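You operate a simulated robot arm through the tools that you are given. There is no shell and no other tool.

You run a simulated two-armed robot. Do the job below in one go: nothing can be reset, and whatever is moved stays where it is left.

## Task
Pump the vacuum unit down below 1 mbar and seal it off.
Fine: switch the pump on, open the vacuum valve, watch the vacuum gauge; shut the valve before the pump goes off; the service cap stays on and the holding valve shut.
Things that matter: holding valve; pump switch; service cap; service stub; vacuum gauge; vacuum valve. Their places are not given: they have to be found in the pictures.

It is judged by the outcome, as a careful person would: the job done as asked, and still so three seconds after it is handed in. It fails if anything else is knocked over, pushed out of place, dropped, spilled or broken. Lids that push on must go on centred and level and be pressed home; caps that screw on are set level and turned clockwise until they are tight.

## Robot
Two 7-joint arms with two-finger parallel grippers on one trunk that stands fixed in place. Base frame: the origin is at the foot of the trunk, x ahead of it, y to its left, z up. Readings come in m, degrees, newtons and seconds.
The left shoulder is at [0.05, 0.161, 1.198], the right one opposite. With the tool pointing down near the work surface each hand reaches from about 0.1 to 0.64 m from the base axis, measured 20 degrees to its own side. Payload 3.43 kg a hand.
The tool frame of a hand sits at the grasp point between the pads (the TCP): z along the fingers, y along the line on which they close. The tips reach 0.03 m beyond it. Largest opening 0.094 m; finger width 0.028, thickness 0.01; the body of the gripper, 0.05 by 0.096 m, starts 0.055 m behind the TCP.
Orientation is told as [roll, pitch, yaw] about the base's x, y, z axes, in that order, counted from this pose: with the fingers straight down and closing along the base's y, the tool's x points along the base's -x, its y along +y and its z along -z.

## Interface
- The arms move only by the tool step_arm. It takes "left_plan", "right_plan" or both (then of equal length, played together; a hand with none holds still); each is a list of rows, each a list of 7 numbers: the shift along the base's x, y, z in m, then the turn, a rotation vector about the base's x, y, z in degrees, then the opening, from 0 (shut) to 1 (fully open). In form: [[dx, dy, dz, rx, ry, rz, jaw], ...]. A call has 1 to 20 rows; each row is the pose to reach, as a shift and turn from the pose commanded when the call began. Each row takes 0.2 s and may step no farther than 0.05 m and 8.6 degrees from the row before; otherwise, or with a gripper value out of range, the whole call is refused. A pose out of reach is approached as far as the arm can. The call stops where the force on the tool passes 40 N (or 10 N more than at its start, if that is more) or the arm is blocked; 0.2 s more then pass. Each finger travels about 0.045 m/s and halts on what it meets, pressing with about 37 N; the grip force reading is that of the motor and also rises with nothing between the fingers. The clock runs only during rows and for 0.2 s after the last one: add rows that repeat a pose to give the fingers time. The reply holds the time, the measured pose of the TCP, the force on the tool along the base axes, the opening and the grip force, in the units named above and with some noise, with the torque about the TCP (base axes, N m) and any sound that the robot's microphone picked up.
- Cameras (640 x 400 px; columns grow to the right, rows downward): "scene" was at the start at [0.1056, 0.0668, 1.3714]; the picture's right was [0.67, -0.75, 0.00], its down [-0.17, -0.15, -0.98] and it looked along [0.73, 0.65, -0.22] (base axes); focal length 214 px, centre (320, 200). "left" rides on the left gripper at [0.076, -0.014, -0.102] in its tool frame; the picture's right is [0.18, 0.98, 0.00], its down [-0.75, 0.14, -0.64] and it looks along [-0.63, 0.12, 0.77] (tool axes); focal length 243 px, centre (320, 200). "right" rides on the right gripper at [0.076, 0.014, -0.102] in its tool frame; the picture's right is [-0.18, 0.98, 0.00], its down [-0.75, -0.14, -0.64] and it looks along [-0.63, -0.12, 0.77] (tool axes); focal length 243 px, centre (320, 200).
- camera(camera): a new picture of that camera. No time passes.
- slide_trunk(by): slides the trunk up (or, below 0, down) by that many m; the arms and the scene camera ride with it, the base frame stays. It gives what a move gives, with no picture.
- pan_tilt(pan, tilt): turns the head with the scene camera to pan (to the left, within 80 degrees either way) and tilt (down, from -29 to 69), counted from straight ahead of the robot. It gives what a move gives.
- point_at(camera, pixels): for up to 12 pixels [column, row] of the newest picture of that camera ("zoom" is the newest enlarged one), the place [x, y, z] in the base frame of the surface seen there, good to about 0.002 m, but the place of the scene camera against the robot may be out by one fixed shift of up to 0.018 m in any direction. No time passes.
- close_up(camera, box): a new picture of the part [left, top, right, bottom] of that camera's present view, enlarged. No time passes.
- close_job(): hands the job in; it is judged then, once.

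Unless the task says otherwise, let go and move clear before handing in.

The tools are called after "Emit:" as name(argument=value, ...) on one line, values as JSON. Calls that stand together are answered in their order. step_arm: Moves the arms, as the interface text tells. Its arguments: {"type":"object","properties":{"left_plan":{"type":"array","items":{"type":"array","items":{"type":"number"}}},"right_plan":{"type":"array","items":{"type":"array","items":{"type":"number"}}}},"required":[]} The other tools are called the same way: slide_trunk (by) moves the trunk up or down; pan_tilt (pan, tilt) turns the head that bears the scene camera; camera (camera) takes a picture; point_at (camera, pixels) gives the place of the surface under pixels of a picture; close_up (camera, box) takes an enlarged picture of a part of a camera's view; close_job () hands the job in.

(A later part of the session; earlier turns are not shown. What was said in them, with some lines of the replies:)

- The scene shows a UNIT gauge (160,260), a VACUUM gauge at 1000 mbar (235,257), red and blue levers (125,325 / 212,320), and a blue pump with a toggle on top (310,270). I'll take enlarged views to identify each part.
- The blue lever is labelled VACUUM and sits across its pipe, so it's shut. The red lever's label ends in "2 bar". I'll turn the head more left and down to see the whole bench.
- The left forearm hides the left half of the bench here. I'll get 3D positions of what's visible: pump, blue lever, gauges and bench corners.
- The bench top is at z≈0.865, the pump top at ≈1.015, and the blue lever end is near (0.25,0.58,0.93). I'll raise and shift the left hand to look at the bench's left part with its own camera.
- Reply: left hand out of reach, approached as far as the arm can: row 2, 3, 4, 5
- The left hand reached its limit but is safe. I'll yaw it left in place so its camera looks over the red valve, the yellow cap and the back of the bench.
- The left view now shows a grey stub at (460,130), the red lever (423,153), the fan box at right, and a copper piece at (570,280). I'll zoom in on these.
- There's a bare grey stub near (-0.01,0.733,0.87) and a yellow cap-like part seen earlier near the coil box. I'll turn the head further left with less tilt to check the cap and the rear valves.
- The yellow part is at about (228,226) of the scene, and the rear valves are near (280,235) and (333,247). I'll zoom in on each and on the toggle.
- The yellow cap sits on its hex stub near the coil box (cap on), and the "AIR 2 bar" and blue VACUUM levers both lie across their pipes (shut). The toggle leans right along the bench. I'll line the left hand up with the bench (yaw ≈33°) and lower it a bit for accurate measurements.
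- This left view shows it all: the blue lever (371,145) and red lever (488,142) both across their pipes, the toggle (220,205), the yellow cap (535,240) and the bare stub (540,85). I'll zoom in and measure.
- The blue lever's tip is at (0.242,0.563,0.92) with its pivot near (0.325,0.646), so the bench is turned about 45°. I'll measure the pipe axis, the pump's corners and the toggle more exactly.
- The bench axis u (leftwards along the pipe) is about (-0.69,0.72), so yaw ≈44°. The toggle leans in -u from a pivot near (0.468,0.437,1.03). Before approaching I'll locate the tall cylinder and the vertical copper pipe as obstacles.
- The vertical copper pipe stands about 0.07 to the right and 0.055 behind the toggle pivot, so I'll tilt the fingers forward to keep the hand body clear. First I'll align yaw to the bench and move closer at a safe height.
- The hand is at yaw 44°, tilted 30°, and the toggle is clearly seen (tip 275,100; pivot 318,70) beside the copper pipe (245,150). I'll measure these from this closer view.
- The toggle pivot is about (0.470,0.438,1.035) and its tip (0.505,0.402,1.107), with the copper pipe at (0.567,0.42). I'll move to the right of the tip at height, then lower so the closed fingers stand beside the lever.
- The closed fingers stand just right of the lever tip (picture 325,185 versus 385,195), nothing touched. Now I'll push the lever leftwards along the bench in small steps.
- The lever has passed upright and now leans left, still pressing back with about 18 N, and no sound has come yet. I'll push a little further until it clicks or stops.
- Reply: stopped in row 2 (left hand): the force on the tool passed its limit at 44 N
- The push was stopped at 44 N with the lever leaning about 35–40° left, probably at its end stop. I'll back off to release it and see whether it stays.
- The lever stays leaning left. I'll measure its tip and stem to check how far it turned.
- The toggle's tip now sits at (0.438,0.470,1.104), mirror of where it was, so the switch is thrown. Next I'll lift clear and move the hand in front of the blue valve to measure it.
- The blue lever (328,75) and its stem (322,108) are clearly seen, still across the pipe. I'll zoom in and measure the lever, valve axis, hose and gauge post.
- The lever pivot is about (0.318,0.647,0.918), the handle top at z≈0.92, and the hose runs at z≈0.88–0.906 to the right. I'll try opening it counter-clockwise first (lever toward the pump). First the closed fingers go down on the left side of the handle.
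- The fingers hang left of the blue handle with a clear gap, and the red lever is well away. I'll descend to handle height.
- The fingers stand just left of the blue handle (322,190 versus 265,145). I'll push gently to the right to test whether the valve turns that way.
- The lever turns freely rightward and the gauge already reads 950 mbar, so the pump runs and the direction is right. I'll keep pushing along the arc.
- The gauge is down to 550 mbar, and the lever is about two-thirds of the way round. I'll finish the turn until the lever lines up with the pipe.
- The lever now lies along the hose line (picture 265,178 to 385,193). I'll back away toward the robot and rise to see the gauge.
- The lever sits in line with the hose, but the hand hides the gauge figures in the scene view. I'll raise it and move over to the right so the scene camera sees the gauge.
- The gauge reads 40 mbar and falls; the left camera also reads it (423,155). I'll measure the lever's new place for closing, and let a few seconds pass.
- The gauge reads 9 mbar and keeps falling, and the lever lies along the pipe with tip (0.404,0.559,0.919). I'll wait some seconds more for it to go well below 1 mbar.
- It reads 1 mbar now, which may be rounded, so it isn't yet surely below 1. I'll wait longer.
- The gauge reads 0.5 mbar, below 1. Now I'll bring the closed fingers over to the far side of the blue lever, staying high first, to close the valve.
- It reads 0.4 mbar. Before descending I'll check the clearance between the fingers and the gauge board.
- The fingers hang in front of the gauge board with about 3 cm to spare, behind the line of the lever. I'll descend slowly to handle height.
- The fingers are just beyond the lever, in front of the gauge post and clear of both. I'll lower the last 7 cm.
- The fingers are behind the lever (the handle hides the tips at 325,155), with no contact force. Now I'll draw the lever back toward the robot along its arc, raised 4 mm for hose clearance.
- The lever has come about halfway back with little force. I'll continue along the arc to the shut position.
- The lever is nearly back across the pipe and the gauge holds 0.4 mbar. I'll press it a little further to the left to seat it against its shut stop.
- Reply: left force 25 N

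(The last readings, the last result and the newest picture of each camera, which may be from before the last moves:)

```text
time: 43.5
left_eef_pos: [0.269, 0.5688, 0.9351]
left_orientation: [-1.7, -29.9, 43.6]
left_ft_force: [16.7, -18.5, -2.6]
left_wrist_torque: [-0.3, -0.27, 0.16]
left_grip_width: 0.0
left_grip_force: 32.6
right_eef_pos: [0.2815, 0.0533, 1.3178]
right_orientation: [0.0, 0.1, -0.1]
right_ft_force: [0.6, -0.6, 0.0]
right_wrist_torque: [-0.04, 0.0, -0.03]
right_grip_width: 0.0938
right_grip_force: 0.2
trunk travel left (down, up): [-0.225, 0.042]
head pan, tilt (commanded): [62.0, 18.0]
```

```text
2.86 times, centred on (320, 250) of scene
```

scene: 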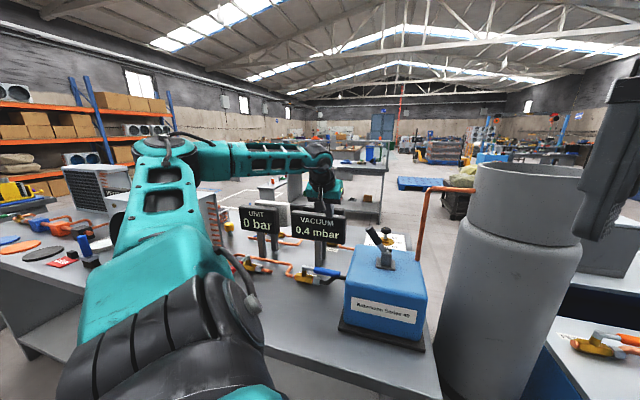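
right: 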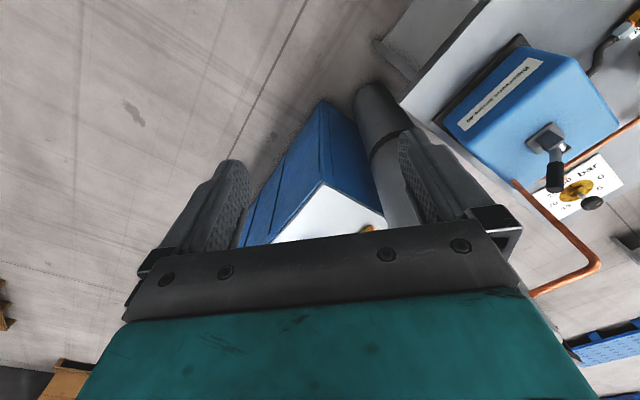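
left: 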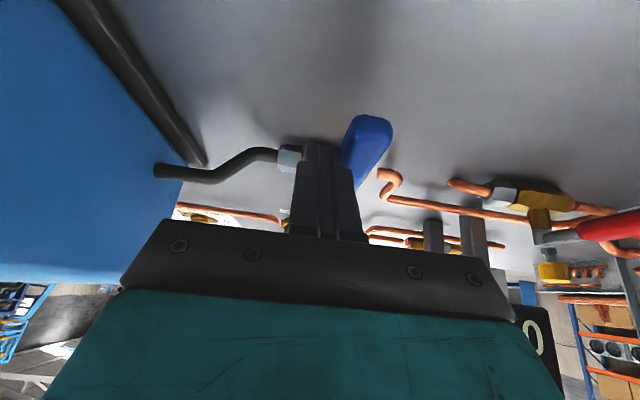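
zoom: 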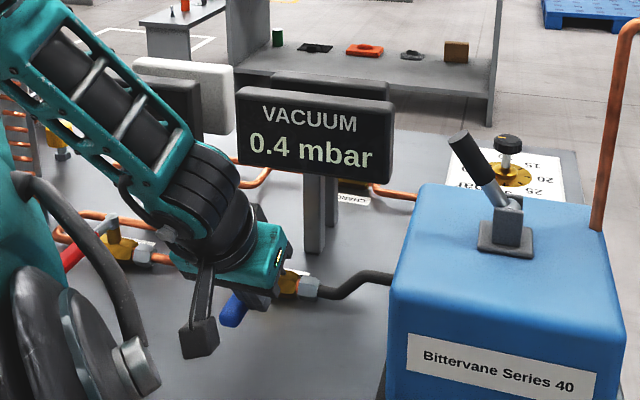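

A 25 N reaction shows the lever is firm against its shut stop. I'll release it by moving right, then rise and look.

Emit:
step_arm(left_plan=[[0.006, -0.0063, 0, 0, 0, 0, 0], [0.017, -0.018, 0, 0, 0, 0, 0], [0.02, -0.021, 0.03, 0, 0, 0, 0], [0.02, -0.025, 0.07, 0, 0, 0, 0], [0.01, -0.04, 0.11, 0, 0, 0, 0], [0.0, -0.06, 0.15, 0, 0, 0, 0], [-0.01, -0.08, 0.18, 0, 0, 0, 0], [-0.01, -0.08, 0.18, 0, 0, 0, 0]])

Emit:
camera(camera="left")

Emit:
camera(camera="scene")

Emit:
close_up(camera="left", box=[220, 20, 480, 220])

```text
time: 45.4
left_eef_pos: [0.2569, 0.4934, 1.114]
left_orientation: [-1.2, -30.0, 43.8]
left_ft_force: [0.5, -0.1, -0.4]
left_wrist_torque: [-0.04, 0.0, -0.01]
left_grip_width: 0.0001
left_grip_force: 33.7
right_eef_pos: [0.2777, 0.0561, 1.3181]
right_orientation: [0.0, 0.0, 0.0]
right_ft_force: [-0.8, -0.3, 0.0]
right_wrist_torque: [0.01, 0.01, 0.01]
right_grip_width: 0.0938
right_grip_force: 0.0
trunk travel left (down, up): [-0.225, 0.042]
head pan, tilt (commanded): [62.0, 18.0]
```

```text
taken
```

left: 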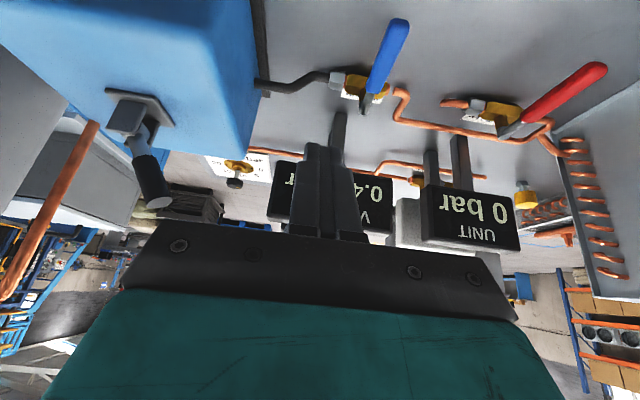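

```text
taken
```

scene: 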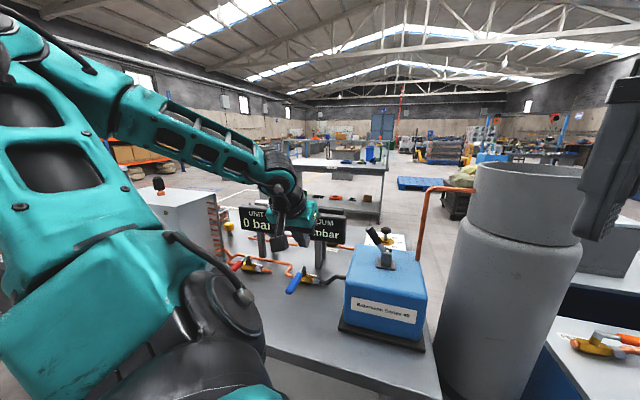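

```text
2.00 times, centred on (350, 120) of left
```

zoom: 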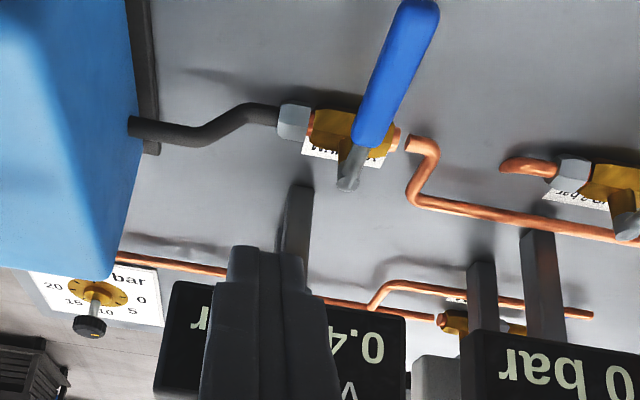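

The lever is back toward the robot (398,25 to 370,95 in the left view). I'll measure it against its first shut position of about (0.240,0.559).

Emit:
point_at(camera="left", pixels=[[402, 22], [395, 45], [378, 85], [370, 102], [366, 110], [597, 68], [520, 125], [150, 200], [125, 115]])

```text
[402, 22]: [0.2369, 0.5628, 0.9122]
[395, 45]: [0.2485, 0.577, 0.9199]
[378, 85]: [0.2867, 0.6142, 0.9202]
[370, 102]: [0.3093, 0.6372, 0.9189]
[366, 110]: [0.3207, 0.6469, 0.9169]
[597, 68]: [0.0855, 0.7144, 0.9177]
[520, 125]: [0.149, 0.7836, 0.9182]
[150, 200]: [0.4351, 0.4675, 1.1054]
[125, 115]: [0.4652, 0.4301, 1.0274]
```

The lever runs at about 44.7°, square to the 44° bench axis, so the vacuum valve is fully shut; the red lever is unmoved. Next is switching the pump off: I'll move the closed fingers to the left side of the toggle.

Emit:
step_arm(left_plan=[[0, 0, 0.045, 0, 0, 0, 0], [0.01, 0, 0.086, 0, 0, 0, 0], [0.05, 0, 0.086, 0, 0, 0, 0], [0.09, 0, 0.086, 0, 0, 0, 0], [0.13, 0, 0.086, 0, 0, 0, 0], [0.1485, 0.0003, 0.07, 0, 0, 0, 0], [0.1485, 0.0003, 0.04, 0, 0, 0, 0], [0.1485, 0.0003, 0.04, 0, 0, 0, 0]])

Emit:
camera(camera="left")

Emit:
close_up(camera="scene", box=[240, 180, 480, 340])

```text
time: 47.1
left_eef_pos: [0.4058, 0.4949, 1.1534]
left_orientation: [-1.3, -30.0, 43.9]
left_ft_force: [-0.1, 0.2, -0.4]
left_wrist_torque: [0.02, -0.01, -0.01]
left_grip_width: 0.0
left_grip_force: 33.1
right_eef_pos: [0.2772, 0.0552, 1.318]
right_orientation: [-0.1, 0.0, 0.0]
right_ft_force: [0.7, 0.1, -0.1]
right_wrist_torque: [0.02, 0.01, -0.01]
right_grip_width: 0.0942
right_grip_force: 0.0
trunk travel left (down, up): [-0.225, 0.042]
head pan, tilt (commanded): [62.0, 18.0]
```

```text
taken
```

left: 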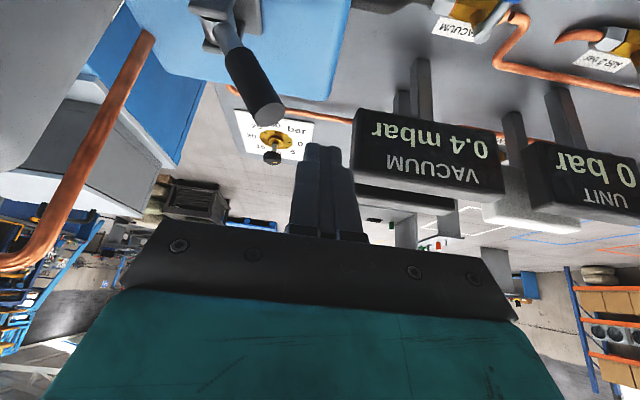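

```text
2.50 times, centred on (360, 260) of scene
```

zoom: 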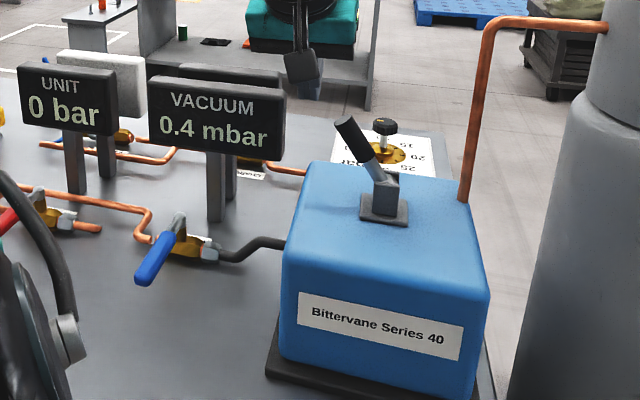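

The gauge holds at 0.4 mbar with the valve shut, and the fingers hang left of the toggle. I'll lower them to lever height.

Emit:
step_arm(left_plan=[[0, 0, -0.025, 0, 0, 0, 0], [0, 0, -0.05, 0, 0, 0, 0], [0, 0, -0.061, 0, 0, 0, 0], [0, 0, -0.061, 0, 0, 0, 0]])

Emit:
camera(camera="left")

Emit:
close_up(camera="scene", box=[240, 180, 480, 340])

```text
time: 48.1
left_eef_pos: [0.4057, 0.4936, 1.0924]
left_orientation: [-1.4, -30.0, 43.7]
left_ft_force: [0.7, -0.4, -0.4]
left_wrist_torque: [0.02, 0.0, 0.0]
left_grip_width: 0.0
left_grip_force: 33.5
right_eef_pos: [0.2769, 0.0548, 1.3173]
right_orientation: [0.0, 0.1, 0.0]
right_ft_force: [-0.5, -0.9, 0.4]
right_wrist_torque: [0.04, -0.01, 0.0]
right_grip_width: 0.0941
right_grip_force: 0.1
trunk travel left (down, up): [-0.225, 0.042]
head pan, tilt (commanded): [62.0, 18.0]
```

```text
taken
```

left: 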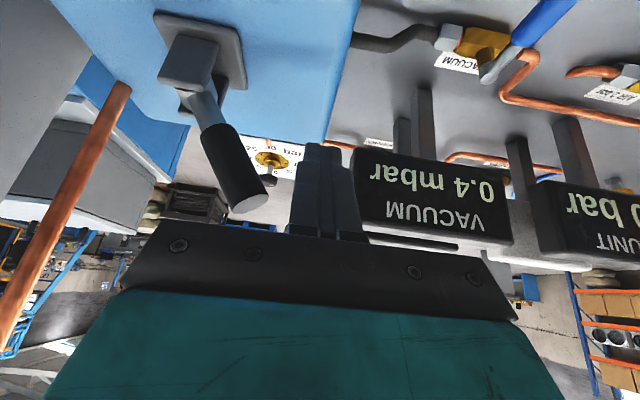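

```text
2.50 times, centred on (360, 260) of scene
```

zoom: 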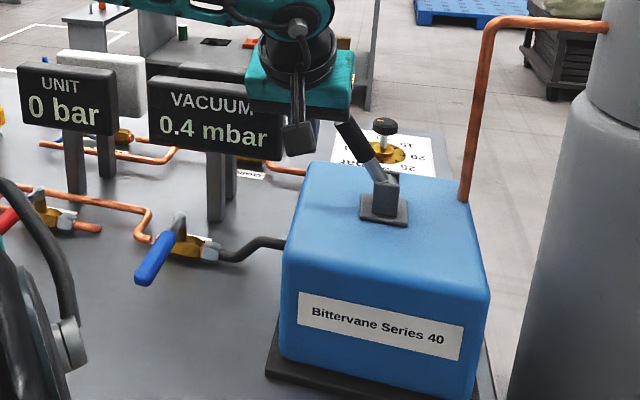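

The fingers are just left of the lever tip. I'll push the toggle back to the right in small steps.

Emit:
step_arm(left_plan=[[0.0104, -0.0108, 0, 0, 0, 0, 0], [0.0208, -0.0216, 0, 0, 0, 0, 0], [0.0311, -0.0324, 0, 0, 0, 0, 0], [0.0415, -0.0433, 0, 0, 0, 0, 0], [0.0519, -0.0541, 0, 0, 0, 0, 0], [0.0588, -0.0613, 0, 0, 0, 0, 0]])

Emit:
camera(camera="left")

Emit:
close_up(camera="scene", box=[240, 180, 480, 340])

```text
time: 49.5
left_eef_pos: [0.4638, 0.4317, 1.0923]
left_orientation: [-1.3, -30.0, 43.9]
left_ft_force: [0.5, 1.6, -1.0]
left_wrist_torque: [0.02, 0.02, 0.06]
left_grip_width: 0.0
left_grip_force: 33.4
right_eef_pos: [0.2781, 0.0553, 1.3178]
right_orientation: [0.0, 0.0, 0.0]
right_ft_force: [-0.8, -0.2, -0.3]
right_wrist_torque: [-0.04, -0.01, -0.03]
right_grip_width: 0.094
right_grip_force: 0.0
trunk travel left (down, up): [-0.225, 0.042]
head pan, tilt (commanded): [62.0, 18.0]
```

```text
taken
```

left: 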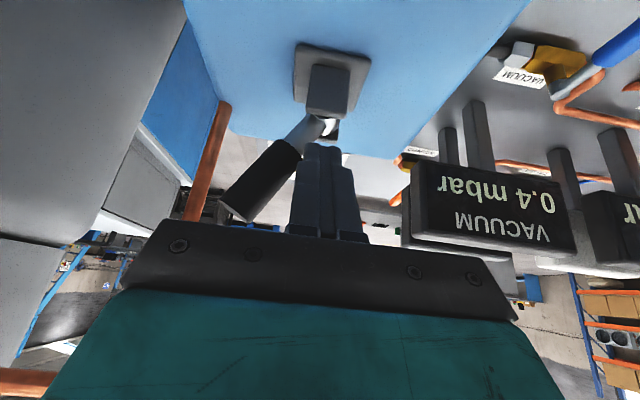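

```text
2.50 times, centred on (360, 260) of scene
```

zoom: 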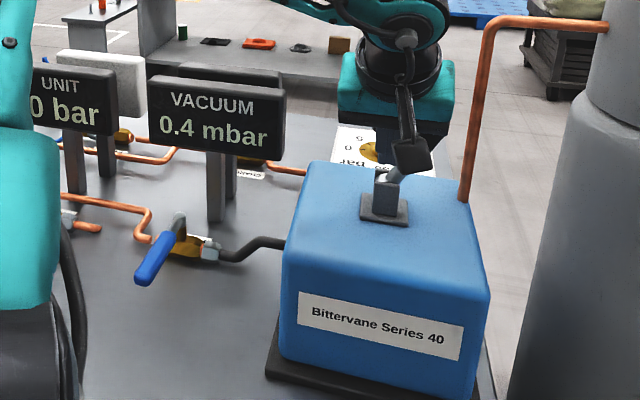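

The toggle now leans right with almost no force on the fingers, so it seems to have snapped over. I'll measure its tip and nudge it slightly to be sure it's at its stop.

Emit:
point_at(camera="left", pixels=[[240, 210], [260, 180], [285, 155], [305, 130], [327, 90]])

Emit:
step_arm(left_plan=[[0.0025, -0.0026, 0, 0, 0, 0, 0], [0.005, -0.0052, 0, 0, 0, 0, 0], [0.007, -0.0073, 0, 0, 0, 0, 0]])

Emit:
camera(camera="left")

```text
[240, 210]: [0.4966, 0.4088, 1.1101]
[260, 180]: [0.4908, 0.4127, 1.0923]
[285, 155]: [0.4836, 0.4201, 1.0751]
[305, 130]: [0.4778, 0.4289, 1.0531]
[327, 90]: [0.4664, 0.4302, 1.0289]
```

```text
time: 50.4
left_eef_pos: [0.4676, 0.4272, 1.0921]
left_orientation: [-0.9, -30.0, 44.0]
left_ft_force: [-13.4, 11.2, 3.1]
left_wrist_torque: [0.33, 0.31, 0.22]
left_grip_width: 0.0
left_grip_force: 33.4
right_eef_pos: [0.2768, 0.0579, 1.3185]
right_orientation: [-0.1, -0.2, 0.0]
right_ft_force: [0.1, -0.2, -0.3]
right_wrist_torque: [0.01, -0.01, -0.06]
right_grip_width: 0.0941
right_grip_force: 0.0
trunk travel left (down, up): [-0.225, 0.042]
head pan, tilt (commanded): [62.0, 18.0]
```

```text
taken
```

left: 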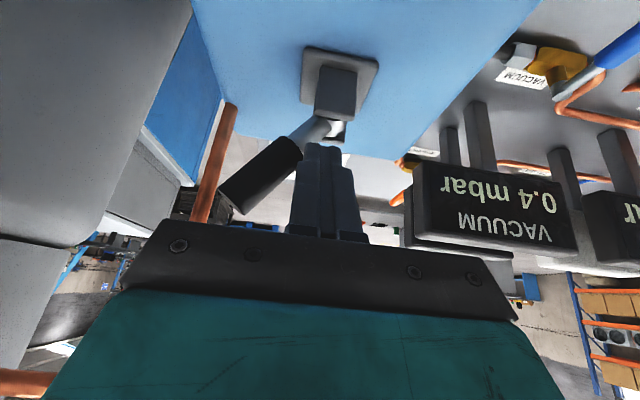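

An 18 N reaction at the same offset as before shows the toggle is at its off stop. I'll back away and rise clear.

Emit:
step_arm(left_plan=[[-0.007, 0.0073, 0, 0, 0, 0, 0], [-0.0174, 0.0181, 0.0, 0, 0, 0, 0], [-0.025, 0.026, 0.02, 0, 0, 0, 0], [-0.025, 0.026, 0.05, 0, 0, 0, 0], [-0.03, 0.026, 0.09, 0, 0, 0, 0], [-0.05, 0.01, 0.12, 0, 0, 0, 0], [-0.08, -0.01, 0.13, 0, 0, 0, 0], [-0.1, -0.04, 0.13, 0, 0, 0, 0], [-0.1, -0.06, 0.13, 0, 0, 0, 0], [-0.1, -0.06, 0.13, 0, 0, 0, 0]])

Emit:
camera(camera="left")

Emit:
camera(camera="scene")

Emit:
close_up(camera="scene", box=[200, 190, 440, 350])

```text
time: 52.5
left_eef_pos: [0.3707, 0.3641, 1.2227]
left_orientation: [-1.3, -29.9, 43.8]
left_ft_force: [-0.1, 0.7, 0.3]
left_wrist_torque: [-0.02, -0.03, -0.01]
left_grip_width: 0.0
left_grip_force: 33.1
right_eef_pos: [0.2781, 0.0555, 1.3178]
right_orientation: [0.0, 0.0, 0.0]
right_ft_force: [-0.2, -0.3, 0.4]
right_wrist_torque: [0.0, 0.01, 0.01]
right_grip_width: 0.0941
right_grip_force: 0.0
trunk travel left (down, up): [-0.225, 0.042]
head pan, tilt (commanded): [62.0, 18.0]
```

```text
taken
```

left: 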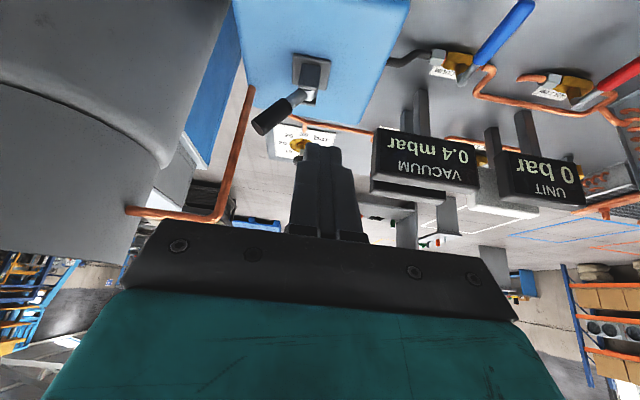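

```text
taken
```

scene: 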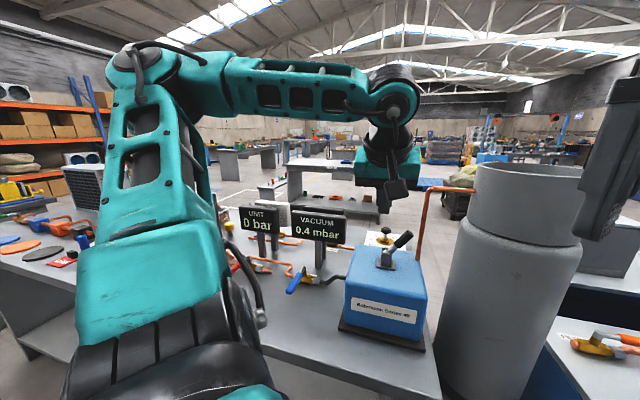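

```text
2.50 times, centred on (320, 270) of scene
```

zoom: 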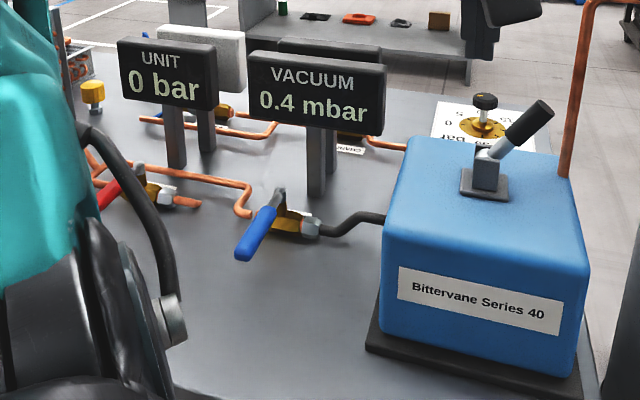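

The toggle is back as it began, the blue lever lies across the pipe and the gauge reads 0.4 mbar. I'll wait a few seconds to see that the vacuum holds with the pump off.

Emit:
point_at(camera="left", pixels=[[262, 122], [275, 112], [295, 100], [528, 8], [470, 72]])

Emit:
step_arm(left_plan=[[0, 0, 0, 0, 0, 0, 0], [0, 0, 0, 0, 0, 0, 0], [0, 0, 0, 0, 0, 0, 0], [0, 0, 0, 0, 0, 0, 0], [0, 0, 0, 0, 0, 0, 0], [0, 0, 0, 0, 0, 0, 0], [0, 0, 0, 0, 0, 0, 0], [0, 0, 0, 0, 0, 0, 0], [0, 0, 0, 0, 0, 0, 0], [0, 0, 0, 0, 0, 0, 0], [0, 0, 0, 0, 0, 0, 0], [0, 0, 0, 0, 0, 0, 0], [0, 0, 0, 0, 0, 0, 0], [0, 0, 0, 0, 0, 0, 0], [0, 0, 0, 0, 0, 0, 0], [0, 0, 0, 0, 0, 0, 0], [0, 0, 0, 0, 0, 0, 0], [0, 0, 0, 0, 0, 0, 0], [0, 0, 0, 0, 0, 0, 0], [0, 0, 0, 0, 0, 0, 0]])

Emit:
close_up(camera="scene", box=[200, 190, 440, 350])

```text
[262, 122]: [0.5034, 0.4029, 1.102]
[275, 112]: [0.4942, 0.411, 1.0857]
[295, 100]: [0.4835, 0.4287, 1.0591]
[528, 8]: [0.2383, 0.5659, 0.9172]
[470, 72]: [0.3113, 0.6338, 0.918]
```

```text
time: 56.8
left_eef_pos: [0.3705, 0.3644, 1.223]
left_orientation: [-1.2, -30.1, 43.8]
left_ft_force: [0.8, 0.1, 0.5]
left_wrist_torque: [-0.03, -0.02, -0.02]
left_grip_width: 0.0
left_grip_force: 32.8
right_eef_pos: [0.2787, 0.0546, 1.3168]
right_orientation: [0.0, 0.0, -0.1]
right_ft_force: [0.4, 0.7, -0.4]
right_wrist_torque: [-0.02, 0.01, 0.03]
right_grip_width: 0.0938
right_grip_force: 0.0
trunk travel left (down, up): [-0.225, 0.042]
head pan, tilt (commanded): [62.0, 18.0]
```

```text
2.50 times, centred on (320, 270) of scene
```

zoom: 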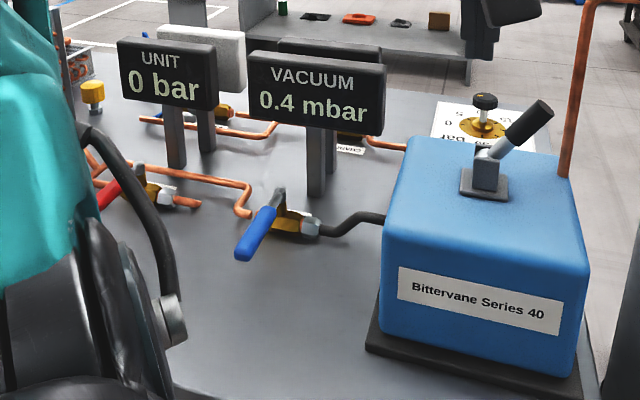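

Over four seconds after switching off, the gauge has held 0.4 mbar. The blue lever is across its pipe (tip 0.238,0.566), the toggle is at its starting position, the red holding valve and yellow cap are untouched, and both hands are clear. I'll hand the job in.

Emit:
close_job()

```text
The job is handed in.
```

The vacuum unit is pumped down to 0.4 mbar and sealed off. The gauge still read 0.4 mbar more than four seconds after the pump went off, and the job is handed in.

- **Sequence:** I switched the pump on and opened the vacuum valve. The gauge fell from 1000 to 0.4 mbar, then I shut the valve against its stop before switching the pump off.
- **Left alone:** I never touched the service cap, which is still on. I took the red "AIR 2 bar" valve to be the holding valve, since nothing on the bench carries that name. It is still shut and untouched.
- **Clear of the bench:** Both hands were well away from the equipment at the end, and I saw nothing knocked or moved.

There is also a bare, uncapped stub near the front left of the bench. I left it alone; the vacuum held, so it doesn't seem to be connected to the unit.
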